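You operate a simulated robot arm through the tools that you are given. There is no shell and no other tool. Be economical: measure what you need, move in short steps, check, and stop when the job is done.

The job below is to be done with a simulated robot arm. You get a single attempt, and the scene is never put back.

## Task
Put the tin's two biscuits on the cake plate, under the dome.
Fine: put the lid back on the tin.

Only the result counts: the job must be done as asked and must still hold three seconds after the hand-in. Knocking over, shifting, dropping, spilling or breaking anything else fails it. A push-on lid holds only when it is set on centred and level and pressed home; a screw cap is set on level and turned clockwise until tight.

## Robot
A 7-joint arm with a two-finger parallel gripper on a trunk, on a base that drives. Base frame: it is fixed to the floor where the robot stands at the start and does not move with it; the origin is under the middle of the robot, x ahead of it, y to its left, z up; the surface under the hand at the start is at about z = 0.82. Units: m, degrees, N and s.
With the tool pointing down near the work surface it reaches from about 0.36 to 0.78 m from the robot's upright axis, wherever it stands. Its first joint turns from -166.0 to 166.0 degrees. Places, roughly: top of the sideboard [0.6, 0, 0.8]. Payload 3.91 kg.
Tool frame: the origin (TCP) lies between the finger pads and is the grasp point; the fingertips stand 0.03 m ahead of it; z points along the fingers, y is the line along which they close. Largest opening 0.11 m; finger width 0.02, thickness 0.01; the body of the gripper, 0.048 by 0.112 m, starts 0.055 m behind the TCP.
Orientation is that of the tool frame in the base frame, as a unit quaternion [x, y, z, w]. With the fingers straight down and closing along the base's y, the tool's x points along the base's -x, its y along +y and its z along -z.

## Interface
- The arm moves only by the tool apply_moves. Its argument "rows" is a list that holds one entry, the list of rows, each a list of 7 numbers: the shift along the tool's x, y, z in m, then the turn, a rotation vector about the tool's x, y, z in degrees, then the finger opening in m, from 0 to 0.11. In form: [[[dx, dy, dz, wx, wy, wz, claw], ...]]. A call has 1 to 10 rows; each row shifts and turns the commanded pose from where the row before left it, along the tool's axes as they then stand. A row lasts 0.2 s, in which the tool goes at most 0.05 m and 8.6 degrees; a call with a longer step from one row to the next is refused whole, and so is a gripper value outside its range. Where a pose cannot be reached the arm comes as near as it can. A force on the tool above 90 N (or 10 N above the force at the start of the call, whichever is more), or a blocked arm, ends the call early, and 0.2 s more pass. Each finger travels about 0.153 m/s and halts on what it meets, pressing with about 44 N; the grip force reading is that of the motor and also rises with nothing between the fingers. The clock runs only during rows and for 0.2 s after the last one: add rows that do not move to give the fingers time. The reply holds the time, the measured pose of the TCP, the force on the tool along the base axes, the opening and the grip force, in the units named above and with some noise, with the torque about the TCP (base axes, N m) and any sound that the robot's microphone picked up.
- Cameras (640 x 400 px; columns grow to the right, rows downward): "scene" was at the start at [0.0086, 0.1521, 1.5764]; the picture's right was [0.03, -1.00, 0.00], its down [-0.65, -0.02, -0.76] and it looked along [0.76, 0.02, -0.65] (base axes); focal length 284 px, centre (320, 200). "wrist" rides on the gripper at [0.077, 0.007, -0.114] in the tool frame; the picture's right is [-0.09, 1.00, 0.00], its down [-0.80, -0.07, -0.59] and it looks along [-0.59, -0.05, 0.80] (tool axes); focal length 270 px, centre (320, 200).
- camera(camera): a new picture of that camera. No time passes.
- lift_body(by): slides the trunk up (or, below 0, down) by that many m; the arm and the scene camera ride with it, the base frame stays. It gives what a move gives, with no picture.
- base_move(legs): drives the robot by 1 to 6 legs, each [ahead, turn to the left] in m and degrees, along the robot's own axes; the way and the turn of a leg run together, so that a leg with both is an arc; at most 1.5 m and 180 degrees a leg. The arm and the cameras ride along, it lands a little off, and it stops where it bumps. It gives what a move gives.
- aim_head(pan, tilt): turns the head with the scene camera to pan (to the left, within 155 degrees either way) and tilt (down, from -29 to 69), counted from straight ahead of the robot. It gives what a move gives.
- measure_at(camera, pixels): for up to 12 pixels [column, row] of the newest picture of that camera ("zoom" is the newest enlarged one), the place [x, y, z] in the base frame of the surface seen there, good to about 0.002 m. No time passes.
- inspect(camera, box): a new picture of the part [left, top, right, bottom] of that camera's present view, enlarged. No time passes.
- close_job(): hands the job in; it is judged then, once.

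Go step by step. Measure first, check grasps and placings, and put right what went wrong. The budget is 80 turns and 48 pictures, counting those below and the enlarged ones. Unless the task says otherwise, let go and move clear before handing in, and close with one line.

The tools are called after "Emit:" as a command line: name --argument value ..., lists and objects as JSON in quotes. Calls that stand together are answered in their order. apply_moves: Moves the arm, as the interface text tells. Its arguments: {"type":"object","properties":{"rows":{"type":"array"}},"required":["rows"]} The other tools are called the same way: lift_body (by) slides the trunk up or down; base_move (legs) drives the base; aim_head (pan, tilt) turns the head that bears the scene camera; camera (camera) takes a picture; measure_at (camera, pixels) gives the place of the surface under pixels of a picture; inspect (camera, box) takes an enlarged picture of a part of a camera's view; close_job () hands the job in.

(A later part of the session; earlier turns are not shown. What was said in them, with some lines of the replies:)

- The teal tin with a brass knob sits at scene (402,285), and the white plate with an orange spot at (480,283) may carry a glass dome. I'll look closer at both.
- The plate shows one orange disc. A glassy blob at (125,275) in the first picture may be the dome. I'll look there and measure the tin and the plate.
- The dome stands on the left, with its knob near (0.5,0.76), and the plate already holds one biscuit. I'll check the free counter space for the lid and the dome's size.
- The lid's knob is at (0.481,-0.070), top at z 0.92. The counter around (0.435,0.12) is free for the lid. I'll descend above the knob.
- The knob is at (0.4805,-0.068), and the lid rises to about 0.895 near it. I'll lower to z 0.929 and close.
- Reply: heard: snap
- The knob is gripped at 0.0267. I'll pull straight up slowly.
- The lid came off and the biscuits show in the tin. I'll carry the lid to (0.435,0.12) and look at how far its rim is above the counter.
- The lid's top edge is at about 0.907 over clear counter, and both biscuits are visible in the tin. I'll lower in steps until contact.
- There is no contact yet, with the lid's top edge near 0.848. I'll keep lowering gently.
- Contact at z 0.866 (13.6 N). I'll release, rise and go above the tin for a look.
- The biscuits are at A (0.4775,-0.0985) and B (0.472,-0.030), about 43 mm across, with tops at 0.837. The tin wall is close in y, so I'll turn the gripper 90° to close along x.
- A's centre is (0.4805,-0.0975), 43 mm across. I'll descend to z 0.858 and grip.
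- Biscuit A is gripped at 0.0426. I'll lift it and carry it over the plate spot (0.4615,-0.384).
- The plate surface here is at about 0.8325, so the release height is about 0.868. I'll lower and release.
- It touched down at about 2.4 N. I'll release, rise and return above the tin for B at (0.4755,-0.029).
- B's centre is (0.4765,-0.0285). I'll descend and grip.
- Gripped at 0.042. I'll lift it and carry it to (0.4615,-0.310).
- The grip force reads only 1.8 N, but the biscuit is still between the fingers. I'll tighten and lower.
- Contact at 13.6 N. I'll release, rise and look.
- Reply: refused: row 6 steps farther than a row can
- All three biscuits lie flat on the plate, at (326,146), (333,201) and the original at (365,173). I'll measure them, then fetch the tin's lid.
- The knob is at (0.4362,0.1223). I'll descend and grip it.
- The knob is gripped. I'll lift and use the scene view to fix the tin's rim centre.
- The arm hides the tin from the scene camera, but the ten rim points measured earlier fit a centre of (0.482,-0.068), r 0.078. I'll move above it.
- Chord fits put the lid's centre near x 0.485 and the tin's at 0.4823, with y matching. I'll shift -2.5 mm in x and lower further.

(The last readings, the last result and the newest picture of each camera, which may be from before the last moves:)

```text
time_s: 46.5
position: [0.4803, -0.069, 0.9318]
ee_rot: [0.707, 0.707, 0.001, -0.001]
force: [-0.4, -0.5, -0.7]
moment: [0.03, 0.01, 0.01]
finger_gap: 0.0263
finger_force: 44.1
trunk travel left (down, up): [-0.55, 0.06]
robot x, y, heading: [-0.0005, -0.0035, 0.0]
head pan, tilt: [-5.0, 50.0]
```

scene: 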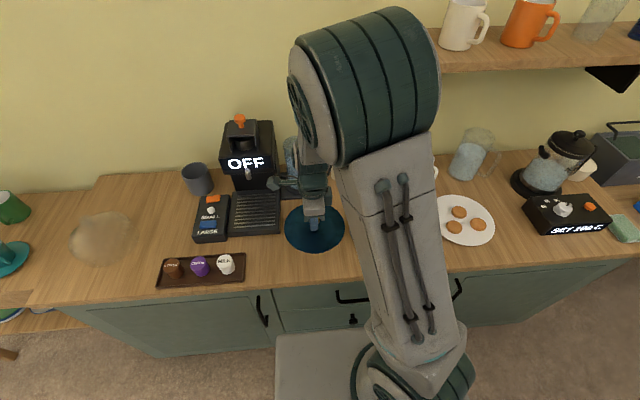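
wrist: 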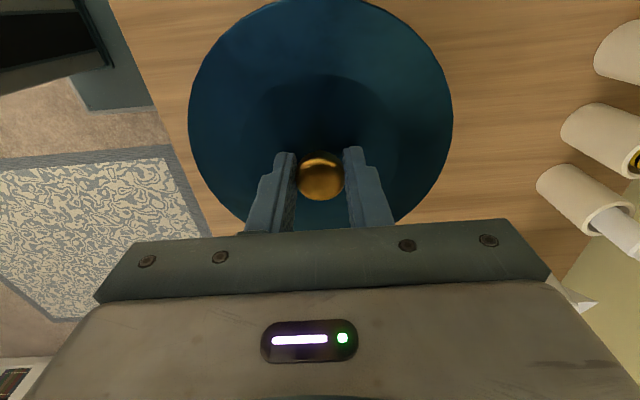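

Emit:
apply_moves --rows '[[[0, 0, 0.001, 0, 0, 0, 0.0], [0, 0, 0.001, 0, 0, 0, 0.0], [0, 0, 0.001, 0, 0, 0, 0.0], [0, 0, 0, 0, 0, 0, 0.0]]]'

```text
time_s: 47.5
position: [0.4787, -0.0683, 0.9268]
ee_rot: [0.707, 0.707, 0.0, 0.001]
force: [0.7, -0.1, 0.7]
moment: [0.05, -0.02, 0.0]
finger_gap: 0.0265
finger_force: 43.6
trunk travel left (down, up): [-0.55, 0.06]
robot x, y, heading: [0.0033, -0.0018, 0.1]
head pan, tilt: [-5.0, 50.0]
```

Emit:
apply_moves --rows '[[[0, 0, 0.001, 0, 0, 0, 0.0], [0, 0, 0.001, 0, 0, 0, 0.0], [0, 0, 0.001, 0, 0, 0, 0.0], [0, 0, 0, 0, 0, 0, 0.0]]]'

```text
time_s: 48.5
position: [0.4802, -0.0679, 0.928]
ee_rot: [0.707, 0.707, 0.002, 0.004]
force: [5.5, -0.6, 44.8]
moment: [0.02, 0.0, -0.05]
finger_gap: 0.0264
finger_force: 44.0
trunk travel left (down, up): [-0.55, 0.06]
robot x, y, heading: [0.0025, -0.0019, 0.0]
head pan, tilt: [-5.0, 50.0]
heard: snap
```

A snap was heard under 45 N. I'll press slightly more to be sure it is home.

Emit:
apply_moves --rows '[[[0, 0, 0.001, 0, 0, 0, 0.0], [0, 0, 0.001, 0, 0, 0, 0.0], [0, 0, 0, 0, 0, 0, 0.0]]]'

Emit:
camera --camera "wrist"

```text
time_s: 49.3
position: [0.4792, -0.0681, 0.9265]
ee_rot: [0.707, 0.708, 0.002, 0.003]
force: [5.6, 0.4, 52.0]
moment: [-0.12, -0.03, -0.03]
finger_gap: 0.0264
finger_force: 43.0
trunk travel left (down, up): [-0.55, 0.06]
robot x, y, heading: [-0.0045, -0.0001, 0.3]
head pan, tilt: [-5.0, 50.0]
```

```text
21 pictures are left
```

wrist: 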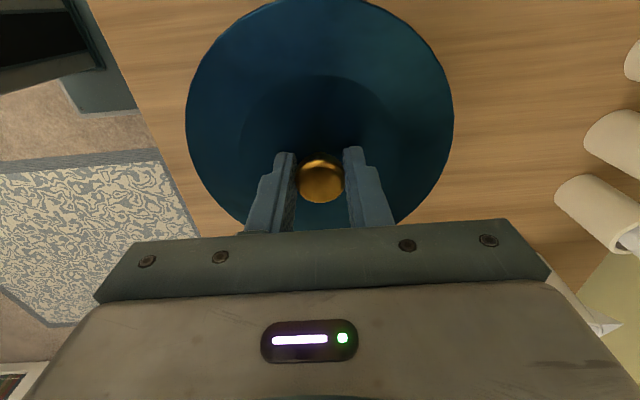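

Emit:
measure_at --camera "wrist" --pixels '[[195, 110], [448, 110], [208, 65], [428, 65], [245, 25], [390, 25], [320, 8], [225, 190], [425, 185]]'

Emit:
apply_moves --rows '[[[0, 0, -0.002, 0, 0, 0, 0.0], [0, 0, 0, 0, 0, 0, 0.05], [0, 0, 0, 0, 0, 0, 0.05], [0, 0, -0.04, 0, 0, 0, 0.05], [0, 0, -0.045, 0, 0, 0, 0.05], [0, 0, -0.045, 0, 0, 0, 0.05], [0, 0, 0, 0, 0, 0, 0.05]]]'

Emit:
camera --camera "wrist"

```text
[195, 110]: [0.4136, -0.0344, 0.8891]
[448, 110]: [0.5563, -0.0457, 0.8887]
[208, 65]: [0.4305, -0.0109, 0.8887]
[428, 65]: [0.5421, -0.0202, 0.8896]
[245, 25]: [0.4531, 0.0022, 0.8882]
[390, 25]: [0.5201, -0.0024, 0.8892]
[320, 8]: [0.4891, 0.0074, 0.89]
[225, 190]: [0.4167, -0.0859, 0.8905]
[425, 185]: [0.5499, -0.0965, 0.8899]
```

```text
time_s: 50.9
position: [0.4794, -0.0664, 1.0553]
ee_rot: [0.707, 0.708, 0.0, 0.0]
force: [0.2, 0.5, -0.9]
moment: [0.0, -0.01, 0.0]
finger_gap: 0.0501
finger_force: 0.0
trunk travel left (down, up): [-0.55, 0.06]
robot x, y, heading: [-0.001, 0.0018, -0.1]
head pan, tilt: [-5.0, 50.0]
```

```text
20 pictures are left
```

wrist: 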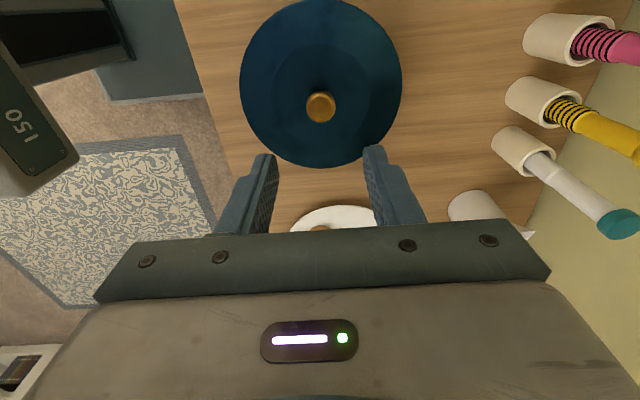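

Emit:
measure_at --camera "wrist" --pixels '[[320, 105], [247, 85], [395, 85], [320, 160], [320, 8], [260, 135], [385, 135], [262, 35], [380, 35]]'

Emit:
inspect --camera "wrist" --box '[220, 0, 420, 180]'

```text
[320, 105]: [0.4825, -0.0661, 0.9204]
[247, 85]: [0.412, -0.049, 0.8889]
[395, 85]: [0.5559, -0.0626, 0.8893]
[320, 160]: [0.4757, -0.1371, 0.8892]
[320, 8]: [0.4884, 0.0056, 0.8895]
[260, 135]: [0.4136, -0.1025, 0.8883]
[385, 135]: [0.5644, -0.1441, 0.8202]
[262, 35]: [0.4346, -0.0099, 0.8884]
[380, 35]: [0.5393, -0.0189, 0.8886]
```

```text
2.22 times, centred on (320, 90) of wrist
```

zoom: 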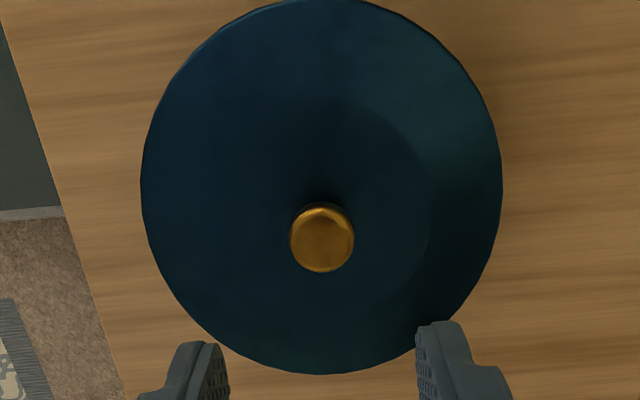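

The knob top is at 0.9204, matching its original height, so the lid is seated. The dome is beyond reach from here; I'll check obstacle heights and the base's front corner before raising the arm and driving.

Emit:
measure_at --camera "scene" --pixels '[[240, 118], [245, 140], [450, 70], [600, 62], [280, 340], [280, 390], [330, 335], [200, 175], [480, 130], [225, 330]]'

Emit:
apply_moves --rows '[[[0, 0, -0.049, 0, 0, 0, 0.06], [0, 0, -0.049, 0, 0, 0, 0.06], [0, 0, -0.049, 0, 0, 0, 0.06], [0, 0, -0.049, 0, 0, 0, 0.06], [0, 0, -0.049, 0, 0, 0, 0.06], [0, -0.04, -0.02, 0, 0, 0, 0.06]]]'

```text
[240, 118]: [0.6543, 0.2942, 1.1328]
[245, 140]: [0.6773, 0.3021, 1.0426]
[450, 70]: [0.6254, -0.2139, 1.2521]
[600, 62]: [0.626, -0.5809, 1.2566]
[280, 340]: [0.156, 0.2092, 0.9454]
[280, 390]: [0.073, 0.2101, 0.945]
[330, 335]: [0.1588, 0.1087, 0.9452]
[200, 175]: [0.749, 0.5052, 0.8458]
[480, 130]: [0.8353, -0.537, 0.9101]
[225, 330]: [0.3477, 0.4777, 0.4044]
```

```text
time_s: 52.3
position: [0.4344, -0.0708, 1.3226]
ee_rot: [0.707, 0.707, 0.001, 0.0]
force: [-0.4, 0.3, -0.4]
moment: [-0.01, -0.03, 0.01]
finger_gap: 0.0601
finger_force: 0.0
trunk travel left (down, up): [-0.55, 0.06]
robot x, y, heading: [-0.0008, 0.0002, 0.1]
head pan, tilt: [-5.0, 50.0]
```

The robot's body has its front at x 0.16 and a half-width of 0.21. I'll back off 0.1 m, turn left 90° and drive 0.5 m along the counter.

Emit:
base_move --legs '[[-0.1, 0], [0, 90], [0.5, 0]]'

Emit:
aim_head --pan -75 --tilt 50

Emit:
camera --camera "scene"

```text
time_s: 59.7
position: [-0.0163, 0.9289, 1.3193]
ee_rot: [0.007, 1.0, 0.0, 0.0]
force: [0.3, 0.4, 0.6]
moment: [-0.02, -0.04, 0.02]
finger_gap: 0.06
finger_force: 0.1
trunk travel left (down, up): [-0.55, 0.06]
robot x, y, heading: [-0.0954, 0.4945, 89.0]
head pan, tilt: [-5.0, 50.0]
```

```text
time_s: 61.1
position: [-0.0166, 0.9292, 1.3194]
ee_rot: [0.007, 1.0, 0.001, 0.0]
force: [-0.2, -0.7, 0.7]
moment: [0.0, -0.01, -0.02]
finger_gap: 0.0601
finger_force: 0.0
trunk travel left (down, up): [-0.55, 0.06]
robot x, y, heading: [-0.0975, 0.4945, 89.2]
head pan, tilt: [-75.0, 50.0]
```

```text
18 pictures are left
```

scene: 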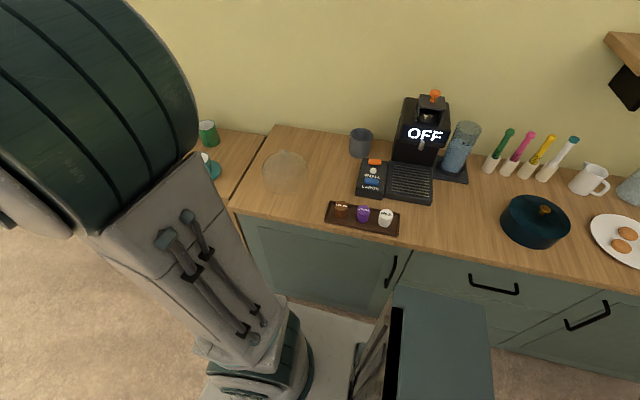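

The dome is at (285,170). I'll bring the tool over it for a wrist view.

Emit:
apply_moves --rows '[[[-0.042, -0.018, 0, 0, 0, 0, 0.06], [-0.042, -0.018, 0, 0, 0, 0, 0.06], [-0.042, -0.018, 0, 0, 0, 0, 0.06], [-0.042, -0.018, 0, 0, 0, 0, 0.06], [-0.042, -0.018, 0, 0, 0, 0, 0.06], [-0.042, -0.018, 0, 0, 0, 0, 0.06], [-0.042, -0.018, 0, 0, 0, 0, 0.06], [-0.042, -0.018, 0, 0, 0, 0, 0.06], [-0.042, -0.018, 0, 0, 0, 0, 0.06], [-0.042, -0.018, 0, 0, 0, 0, 0.06]]]'

Emit:
apply_moves --rows '[[[-0.015, -0.01, 0.045, 0, 0, 0, 0.06], [0, 0, 0.049, 0, 0, 0, 0.06], [0, 0, 0.049, 0, 0, 0, 0.06], [0, 0, 0, 0, 0, 0, 0.06]]]'

Emit:
camera --camera "wrist"

```text
time_s: 63.3
position: [0.4003, 0.744, 1.3201]
ee_rot: [0.009, 1.0, 0.0, 0.0]
force: [0.6, 0.4, -0.6]
moment: [0.02, 0.05, -0.01]
finger_gap: 0.0601
finger_force: 0.0
trunk travel left (down, up): [-0.55, 0.06]
robot x, y, heading: [-0.0928, 0.4921, 88.9]
head pan, tilt: [-75.0, 50.0]
```

```text
time_s: 64.3
position: [0.4142, 0.7325, 1.1765]
ee_rot: [0.008, 1.0, 0.001, 0.0]
force: [0.8, -0.6, -0.3]
moment: [0.0, -0.01, 0.02]
finger_gap: 0.0601
finger_force: 0.1
trunk travel left (down, up): [-0.55, 0.06]
robot x, y, heading: [-0.0934, 0.4918, 89.2]
head pan, tilt: [-75.0, 50.0]
```

```text
17 pictures are left
```

wrist: 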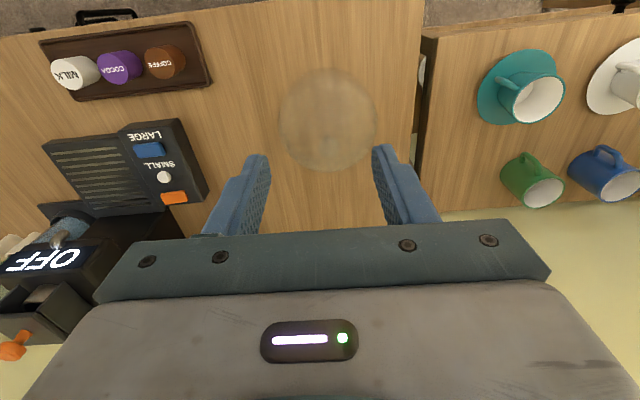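

Emit:
inspect --camera "wrist" --box '[260, 55, 400, 185]'

```text
3.08 times, centred on (330, 120) of wrist
```

zoom: 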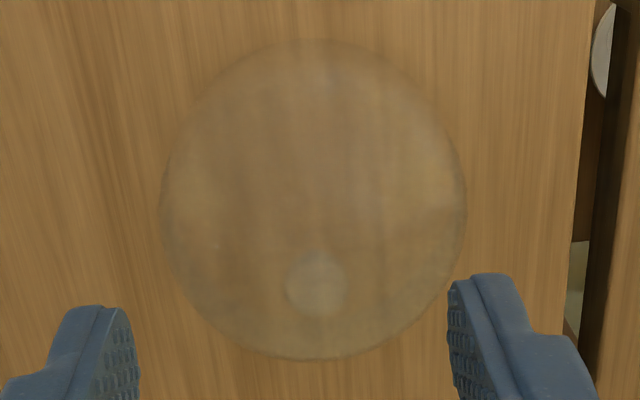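

The glass knob shows at zoom (316,282). I'll measure it and the outline.

Emit:
measure_at --camera "zoom" --pixels '[[316, 282], [305, 270], [330, 275], [300, 295], [335, 300], [316, 310], [162, 200], [464, 200], [320, 42], [310, 358], [200, 100], [316, 260]]'

```text
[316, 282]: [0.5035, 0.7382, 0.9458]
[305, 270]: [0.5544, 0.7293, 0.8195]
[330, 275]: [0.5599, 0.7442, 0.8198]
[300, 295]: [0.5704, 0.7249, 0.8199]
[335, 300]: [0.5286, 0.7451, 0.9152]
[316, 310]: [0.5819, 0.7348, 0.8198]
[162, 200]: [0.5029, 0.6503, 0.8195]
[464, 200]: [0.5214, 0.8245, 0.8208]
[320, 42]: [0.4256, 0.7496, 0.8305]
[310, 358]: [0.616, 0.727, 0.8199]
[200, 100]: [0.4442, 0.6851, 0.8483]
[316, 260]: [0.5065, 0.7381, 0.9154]
```

The knob top is at (0.5035,0.738,0.946) and the glass shoulder at 0.915. I'll approach to z 1.0 above it.

Emit:
apply_moves --rows '[[[-0.03, 0.0023, 0.02, 0, 0, 0, 0.06], [-0.03, 0.0023, 0.03, 0, 0, 0, 0.06], [-0.0293, 0.0023, 0.035, 0, 0, 0, 0.06], [0, 0, 0.045, 0, 0, 0, 0.06], [0, 0, 0.041, 0, 0, 0, 0.06], [0, 0, 0, 0, 0, 0, 0.06], [0, 0, 0, 0, 0, 0, 0.06]]]'

Emit:
inspect --camera "wrist" --box '[200, 40, 440, 240]'

```text
time_s: 65.9
position: [0.5039, 0.7413, 1.0085]
ee_rot: [0.008, 1.0, 0.001, 0.001]
force: [0.4, -0.3, -0.8]
moment: [0.01, 0.04, 0.01]
finger_gap: 0.06
finger_force: 0.0
trunk travel left (down, up): [-0.55, 0.06]
robot x, y, heading: [-0.096, 0.4956, 89.0]
head pan, tilt: [-75.0, 50.0]
```

```text
2.00 times, centred on (320, 140) of wrist
```

zoom: 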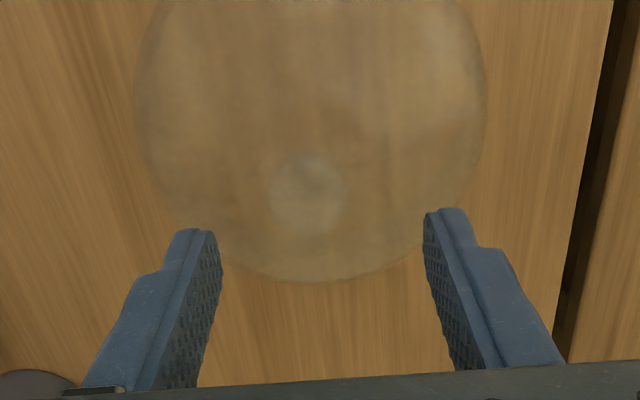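

Emit:
measure_at --camera "zoom" --pixels '[[308, 190], [295, 190], [320, 190], [308, 175], [308, 210], [290, 200], [330, 200], [285, 180], [335, 180], [308, 225]]'

```text
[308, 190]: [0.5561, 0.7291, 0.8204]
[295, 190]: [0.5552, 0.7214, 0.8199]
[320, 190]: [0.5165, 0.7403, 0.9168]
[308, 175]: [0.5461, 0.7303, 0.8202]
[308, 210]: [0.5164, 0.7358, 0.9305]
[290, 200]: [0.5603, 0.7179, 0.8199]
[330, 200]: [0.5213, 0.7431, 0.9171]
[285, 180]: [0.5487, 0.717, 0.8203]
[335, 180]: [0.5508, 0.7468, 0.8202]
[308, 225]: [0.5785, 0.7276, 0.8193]
```

The ray through the knob also gives (0.503,0.737). I'll shift -3 mm in y, descend to z 0.951 and close gently.

Emit:
apply_moves --rows '[[[0, -0.003, 0.02, 0, 0, 0, 0.055], [0, 0, 0.025, 0, 0, 0, 0.055], [0, 0, 0.0125, 0, 0, 0, 0.055], [0, 0, 0, 0, 0, 0, 0.055], [0, 0, 0, 0, 0, 0, 0.0235], [0, 0, 0, 0, 0, 0, 0.0235], [0, 0, 0, 0, 0, 0, 0.0235], [0, 0, 0, 0, 0, 0, 0.0235]]]'

```text
time_s: 67.7
position: [0.5056, 0.7375, 0.9504]
ee_rot: [0.007, 1.0, 0.0, 0.0]
force: [0.4, 0.0, 0.7]
moment: [0.02, -0.09, -0.02]
finger_gap: 0.0286
finger_force: 43.9
trunk travel left (down, up): [-0.55, 0.06]
robot x, y, heading: [-0.092, 0.4923, 88.9]
head pan, tilt: [-75.0, 50.0]
```

The knob is gripped at 0.0286. I'll lift and check.

Emit:
apply_moves --rows '[[[0, 0, -0.005, 0, 0, 0, 0.0235], [0, 0, -0.02, 0, 0, 0, 0.0235], [0, 0, -0.04, 0, 0, 0, 0.0235], [0, 0, -0.045, 0, 0, 0, 0.0235], [0, 0, -0.045, 0, 0, 0, 0.0235], [0, 0, -0.045, 0, 0, 0, 0.0235], [0.04, 0, 0, 0, 0, 0, 0.0235], [0.04, 0, 0, 0, 0, 0, 0.0235], [0, 0, 0, 0, 0, 0, 0.0235]]]'

Emit:
camera --camera "scene"

```text
time_s: 69.7
position: [0.4254, 0.7334, 1.1481]
ee_rot: [0.008, 1.0, 0.0, -0.001]
force: [-0.1, -0.9, -2.1]
moment: [0.03, 0.02, 0.06]
finger_gap: 0.0287
finger_force: 44.6
trunk travel left (down, up): [-0.55, 0.06]
robot x, y, heading: [-0.0963, 0.4926, 89.0]
head pan, tilt: [-75.0, 50.0]
```

```text
14 pictures are left
```

scene: 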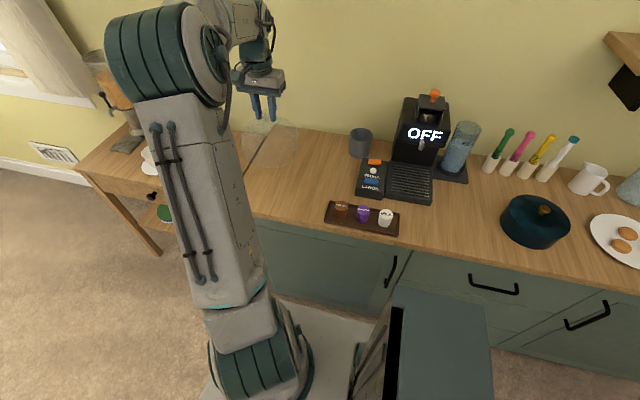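

The dome is held and clear of everything (about 2 N weight). I'll drive back 0.8 m along the counter.

Emit:
base_move --legs '[[-0.4, 0], [-0.4, 0]]'

Emit:
aim_head --pan -95 --tilt 50

Emit:
camera --camera "scene"

```text
time_s: 74.3
position: [0.4103, -0.0659, 1.1496]
ee_rot: [0.009, 1.0, 0.0, 0.001]
force: [-0.2, -0.4, -3.3]
moment: [-0.01, 0.0, -0.02]
finger_gap: 0.029
finger_force: 43.8
trunk travel left (down, up): [-0.55, 0.06]
robot x, y, heading: [-0.1106, -0.3061, 88.9]
head pan, tilt: [-75.0, 50.0]
```

```text
time_s: 75.2
position: [0.4108, -0.0658, 1.1494]
ee_rot: [0.009, 1.0, 0.0, 0.001]
force: [-0.4, -1.1, -2.5]
moment: [0.01, -0.01, 0.01]
finger_gap: 0.0288
finger_force: 44.0
trunk travel left (down, up): [-0.55, 0.06]
robot x, y, heading: [-0.1087, -0.3054, 89.0]
head pan, tilt: [-95.0, 50.0]
```

```text
13 pictures are left
```

scene: 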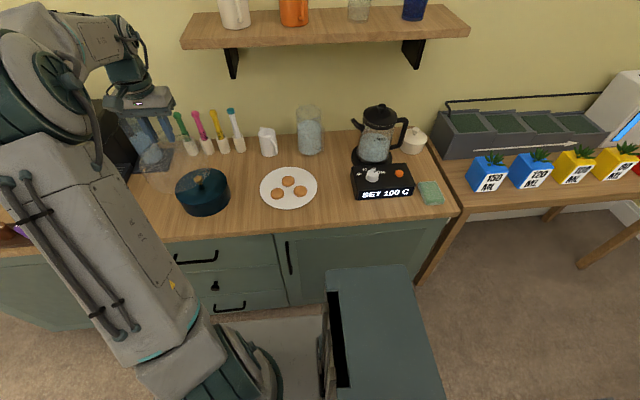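

There is a clear view of the plate with its three biscuits. I'll measure them from here.

Emit:
inspect --camera "scene" --box '[240, 150, 340, 220]'

Emit:
measure_at --camera "scene" --pixels '[[288, 181], [278, 194], [300, 190], [261, 188], [316, 187], [288, 167], [288, 208], [269, 148], [310, 150], [205, 170]]'

```text
5.71 times, centred on (290, 185) of scene
```

zoom: 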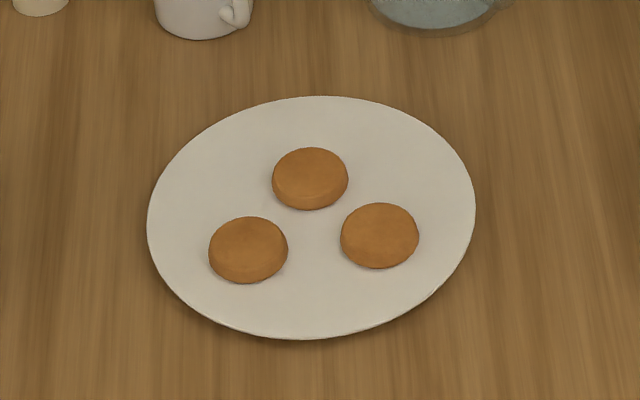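

```text
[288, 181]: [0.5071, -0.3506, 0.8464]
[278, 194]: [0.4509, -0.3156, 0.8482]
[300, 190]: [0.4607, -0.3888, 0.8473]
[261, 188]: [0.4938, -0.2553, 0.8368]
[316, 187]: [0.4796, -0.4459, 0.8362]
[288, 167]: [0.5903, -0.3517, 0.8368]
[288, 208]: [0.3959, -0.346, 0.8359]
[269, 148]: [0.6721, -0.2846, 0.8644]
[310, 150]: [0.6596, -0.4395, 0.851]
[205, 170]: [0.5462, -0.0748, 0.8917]
```

Emit:
measure_at --camera "zoom" --pixels '[[310, 175], [248, 247], [379, 232], [274, 180], [346, 180], [150, 220], [474, 215], [320, 97], [310, 336], [210, 250], [418, 238], [316, 280]]'

```text
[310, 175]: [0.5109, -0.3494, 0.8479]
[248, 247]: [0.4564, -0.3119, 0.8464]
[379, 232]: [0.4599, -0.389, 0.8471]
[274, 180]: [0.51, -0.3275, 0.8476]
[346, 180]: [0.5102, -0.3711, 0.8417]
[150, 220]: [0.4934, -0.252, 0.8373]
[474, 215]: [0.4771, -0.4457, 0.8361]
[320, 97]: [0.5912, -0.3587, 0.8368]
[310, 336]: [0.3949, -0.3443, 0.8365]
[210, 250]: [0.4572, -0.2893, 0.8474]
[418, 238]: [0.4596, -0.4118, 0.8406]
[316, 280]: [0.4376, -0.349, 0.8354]
```

The plate centre is about (0.493,-0.349) and the biscuit cluster is slightly nearer me, so I'll aim the dome at (0.490,-0.349).

Emit:
apply_moves --rows '[[[0, -0.0402, 0, 0, 0, 0, 0.0235], [-0.014, -0.0402, 0, 0, 0, 0, 0.0235], [-0.014, -0.0402, 0, 0, 0, 0, 0.0235], [-0.014, -0.0402, 0, 0, 0, 0, 0.0235], [-0.014, -0.0402, 0, 0, 0, 0, 0.0235], [-0.014, -0.0402, 0, 0, 0, 0, 0.0235], [-0.0141, -0.0404, 0, 0, 0, 0, 0.0235], [0, 0, 0.04, 0, 0, 0, 0.0235], [0, 0, 0.04, 0, 0, 0, 0.0235], [0, 0, 0, 0, 0, 0, 0.0235]]]'

Emit:
inspect --camera "scene" --box '[220, 80, 360, 220]'

```text
time_s: 77.3
position: [0.4887, -0.347, 1.0723]
ee_rot: [0.01, 1.0, 0.0, 0.0]
force: [0.3, 0.1, -2.4]
moment: [0.02, -0.01, 0.02]
finger_gap: 0.0289
finger_force: 43.5
trunk travel left (down, up): [-0.55, 0.06]
robot x, y, heading: [-0.1071, -0.3059, 89.0]
head pan, tilt: [-95.0, 50.0]
```

```text
2.86 times, centred on (290, 150) of scene
```

zoom: 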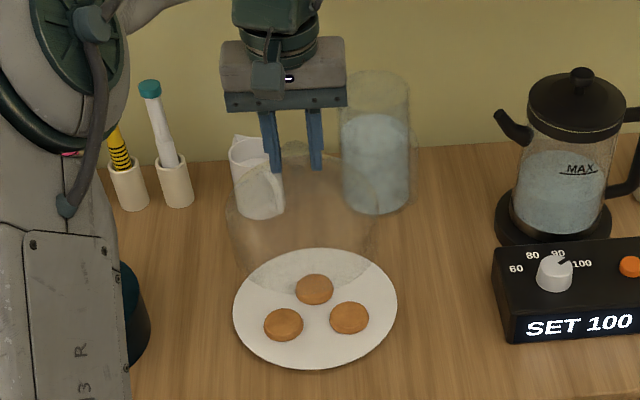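

The dome hangs over the plate with its base near 0.94. I'll lower until its rim is just above the biscuits, then check the centring.

Emit:
apply_moves --rows '[[[0, 0, 0.03, 0, 0, 0, 0.0235], [0, 0, 0.03, 0, 0, 0, 0.0235], [0, 0, 0.024, 0, 0, 0, 0.0235], [0, 0, 0, 0, 0, 0, 0.0235], [0, 0, 0, 0, 0, 0, 0.0235]]]'

Emit:
inspect --camera "scene" --box '[240, 120, 340, 220]'

Emit:
camera --camera "wrist"

```text
time_s: 78.5
position: [0.4891, -0.3493, 0.9869]
ee_rot: [0.009, 1.0, 0.0, 0.001]
force: [0.0, -0.2, -3.2]
moment: [-0.01, 0.05, -0.01]
finger_gap: 0.0288
finger_force: 43.6
trunk travel left (down, up): [-0.55, 0.06]
robot x, y, heading: [-0.1095, -0.3042, 89.0]
head pan, tilt: [-95.0, 50.0]
```

```text
4.00 times, centred on (290, 170) of scene
```

zoom: 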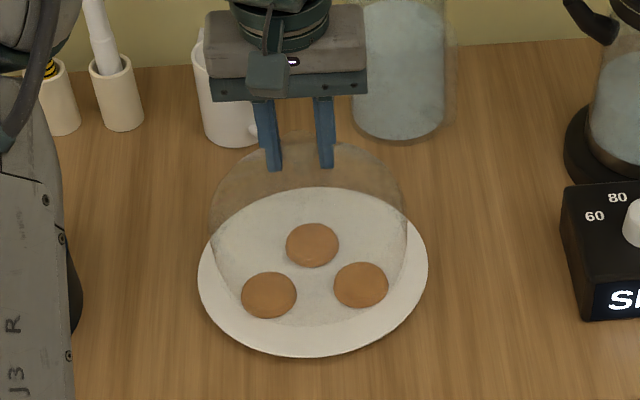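

```text
9 pictures are left
```

wrist: 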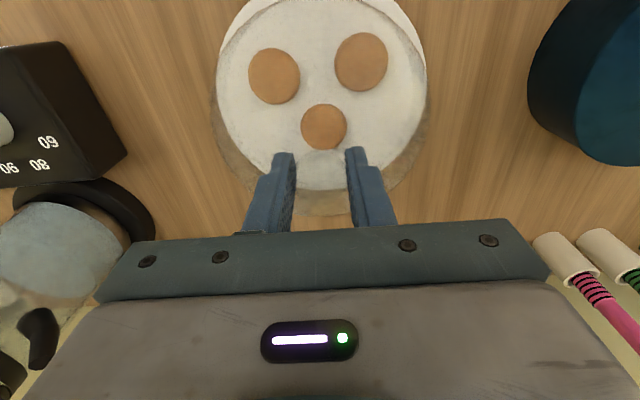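

The dome rim encloses all three biscuits with room to spare: in the zoom it spans 212–407, the plate 198–428 and the biscuits 241–389. I'll shift it 2 mm right and lower in fine steps.

Emit:
apply_moves --rows '[[[0.001, -0.002, 0.005, 0, 0, 0, 0.0235], [0, 0, 0.005, 0, 0, 0, 0.0235], [0, 0, 0.004, 0, 0, 0, 0.0235], [0, 0, 0.003, 0, 0, 0, 0.0235], [0, 0, 0.002, 0, 0, 0, 0.0235], [0, 0, 0, 0, 0, 0, 0.0235]]]'

```text
time_s: 80.0
position: [0.4876, -0.3509, 0.9662]
ee_rot: [0.009, 1.0, 0.0, 0.0]
force: [0.3, 0.6, -4.3]
moment: [0.0, 0.0, -0.01]
finger_gap: 0.0288
finger_force: 43.7
trunk travel left (down, up): [-0.55, 0.06]
robot x, y, heading: [-0.1077, -0.3036, 89.0]
head pan, tilt: [-95.0, 50.0]
```

Emit:
apply_moves --rows '[[[0, 0, 0.001, 0, 0, 0, 0.0235], [0, 0, 0.001, 0, 0, 0, 0.0235], [0, 0, 0, 0, 0, 0, 0.0235]]]'

Emit:
inspect --camera "scene" --box '[240, 120, 340, 220]'

```text
time_s: 80.8
position: [0.4884, -0.3524, 0.9641]
ee_rot: [0.01, 1.0, -0.001, -0.001]
force: [0.4, 0.2, -2.9]
moment: [-0.03, -0.01, 0.0]
finger_gap: 0.0288
finger_force: 44.4
trunk travel left (down, up): [-0.55, 0.06]
robot x, y, heading: [-0.1092, -0.3075, 89.2]
head pan, tilt: [-95.0, 50.0]
```

```text
4.00 times, centred on (290, 170) of scene
```

zoom: 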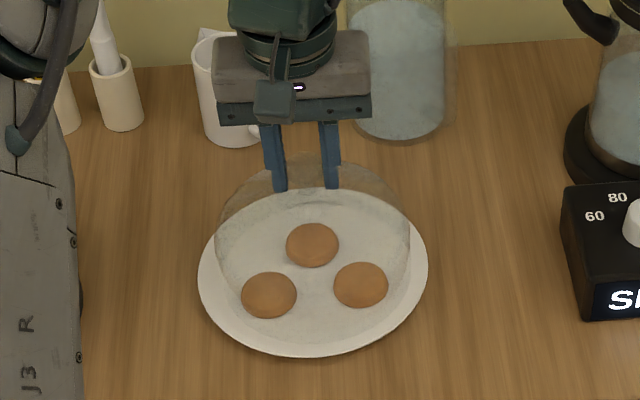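

The base circle sits well inside the plate's edge and around the biscuits. I'll continue to contact.

Emit:
apply_moves --rows '[[[0, 0, 0.001, 0, 0, 0, 0.0235], [0, 0, 0.001, 0, 0, 0, 0.0235], [0, 0, 0, 0, 0, 0, 0.0235]]]'

```text
time_s: 81.5
position: [0.4883, -0.3517, 0.9648]
ee_rot: [0.009, 1.0, -0.001, 0.001]
force: [-0.1, -0.9, 6.3]
moment: [0.05, 0.57, 0.04]
finger_gap: 0.0289
finger_force: 44.3
trunk travel left (down, up): [-0.55, 0.06]
robot x, y, heading: [-0.1111, -0.3066, 88.9]
head pan, tilt: [-95.0, 50.0]
```

It touches with a 0.57 N·m moment, so the near side of the rim meets first. I'll lift 3 mm, centre it 4 mm toward +x, and set it down again.

Emit:
apply_moves --rows '[[[0, 0, -0.004, 0, 0, 0, 0.0235], [-0.004, 0, 0, 0, 0, 0, 0.0235], [0, 0, 0, 0, 0, 0, 0.0235], [0, 0, 0.002, 0, 0, 0, 0.0235], [0, 0, 0.0015, 0, 0, 0, 0.0235], [0, 0, 0, 0, 0, 0, 0.0235]]]'

Emit:
apply_moves --rows '[[[0, 0, 0.0005, 0, 0, 0, 0.0235], [0, 0, 0.0005, 0, 0, 0, 0.0235], [0, 0, 0, 0, 0, 0, 0.0235]]]'

```text
time_s: 83.0
position: [0.4914, -0.352, 0.9645]
ee_rot: [0.009, 1.0, 0.0, 0.001]
force: [1.1, 0.8, 7.8]
moment: [0.07, 0.4, -0.01]
finger_gap: 0.0287
finger_force: 44.7
trunk travel left (down, up): [-0.55, 0.06]
robot x, y, heading: [-0.1159, -0.3045, 89.0]
head pan, tilt: [-95.0, 50.0]
```

```text
time_s: 83.8
position: [0.4912, -0.3512, 0.9641]
ee_rot: [0.009, 1.0, 0.0, 0.0]
force: [-1.5, 0.7, 15.3]
moment: [0.01, 0.53, -0.01]
finger_gap: 0.0289
finger_force: 44.2
trunk travel left (down, up): [-0.55, 0.06]
robot x, y, heading: [-0.1108, -0.3054, 89.1]
head pan, tilt: [-95.0, 50.0]
```

The contact is more even now (18 N net, lever 0.03 m). I'll look before releasing.

Emit:
inspect --camera "scene" --box '[255, 140, 325, 215]'

```text
5.33 times, centred on (290, 178) of scene
```

zoom: 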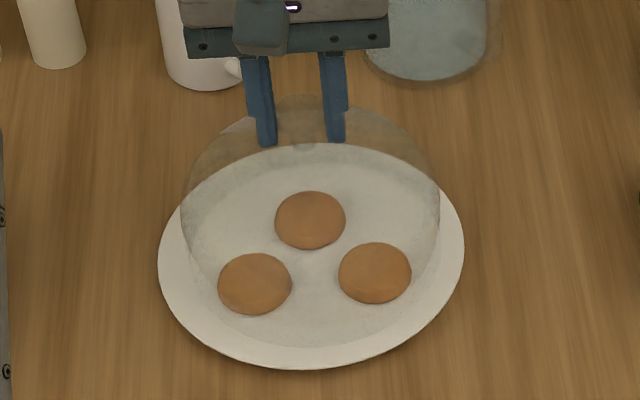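

The dome's base ring runs through (200,280), (310,347) and (430,270), inside the plate and around the biscuits. I'll ease off, release and rise.

Emit:
apply_moves --rows '[[[0, 0, -0.0008, 0, 0, 0, 0.0235], [0, 0, 0, 0, 0, 0, 0.045], [0, 0, 0, 0, 0, 0, 0.055], [0, 0, 0, 0, 0, 0, 0.055], [0, 0, -0.03, 0, 0, 0, 0.055], [0, 0, -0.045, 0, 0, 0, 0.055], [0, 0, -0.045, 0, 0, 0, 0.055], [0.04, 0, -0.02, 0, 0, 0, 0.055], [0.04, 0, 0, 0, 0, 0, 0.055], [0, 0, 0, 0, 0, 0, 0.055]]]'

Emit:
inspect --camera "scene" --box '[240, 130, 340, 220]'

Emit:
camera --camera "scene"

```text
time_s: 86.0
position: [0.4146, -0.3506, 1.1034]
ee_rot: [0.009, 1.0, 0.0, 0.0]
force: [-0.5, -0.8, 0.5]
moment: [-0.03, 0.02, -0.03]
finger_gap: 0.0549
finger_force: 0.0
trunk travel left (down, up): [-0.55, 0.06]
robot x, y, heading: [-0.1079, -0.3037, 89.2]
head pan, tilt: [-95.0, 50.0]
```

```text
4.44 times, centred on (290, 175) of scene
```

zoom: 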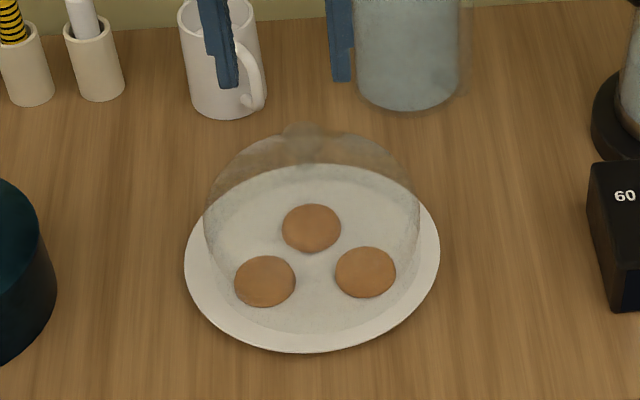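

```text
5 pictures are left
```

scene: 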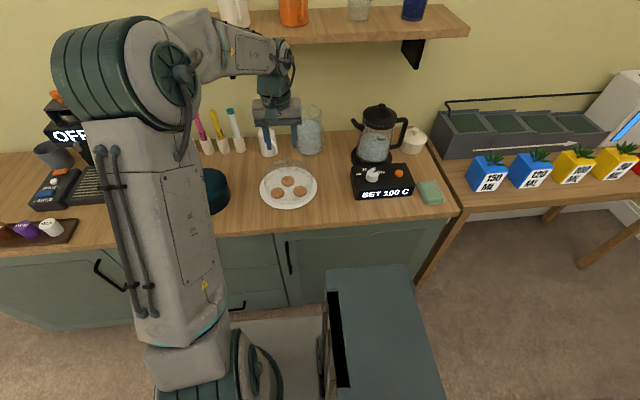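

The dome stands level on the plate over all three biscuits, the tin's lid is pressed home, and the gripper is clear at z 1.10. I'm handing in.

Emit:
close_job

```text
The job is handed in.
```

I moved both biscuits from the tin to the cake plate, beside the one already there, set the glass dome over all three, and pressed the lid back on the tin. In the last pictures the dome looks level on the plate, and the lid sits at its original height.
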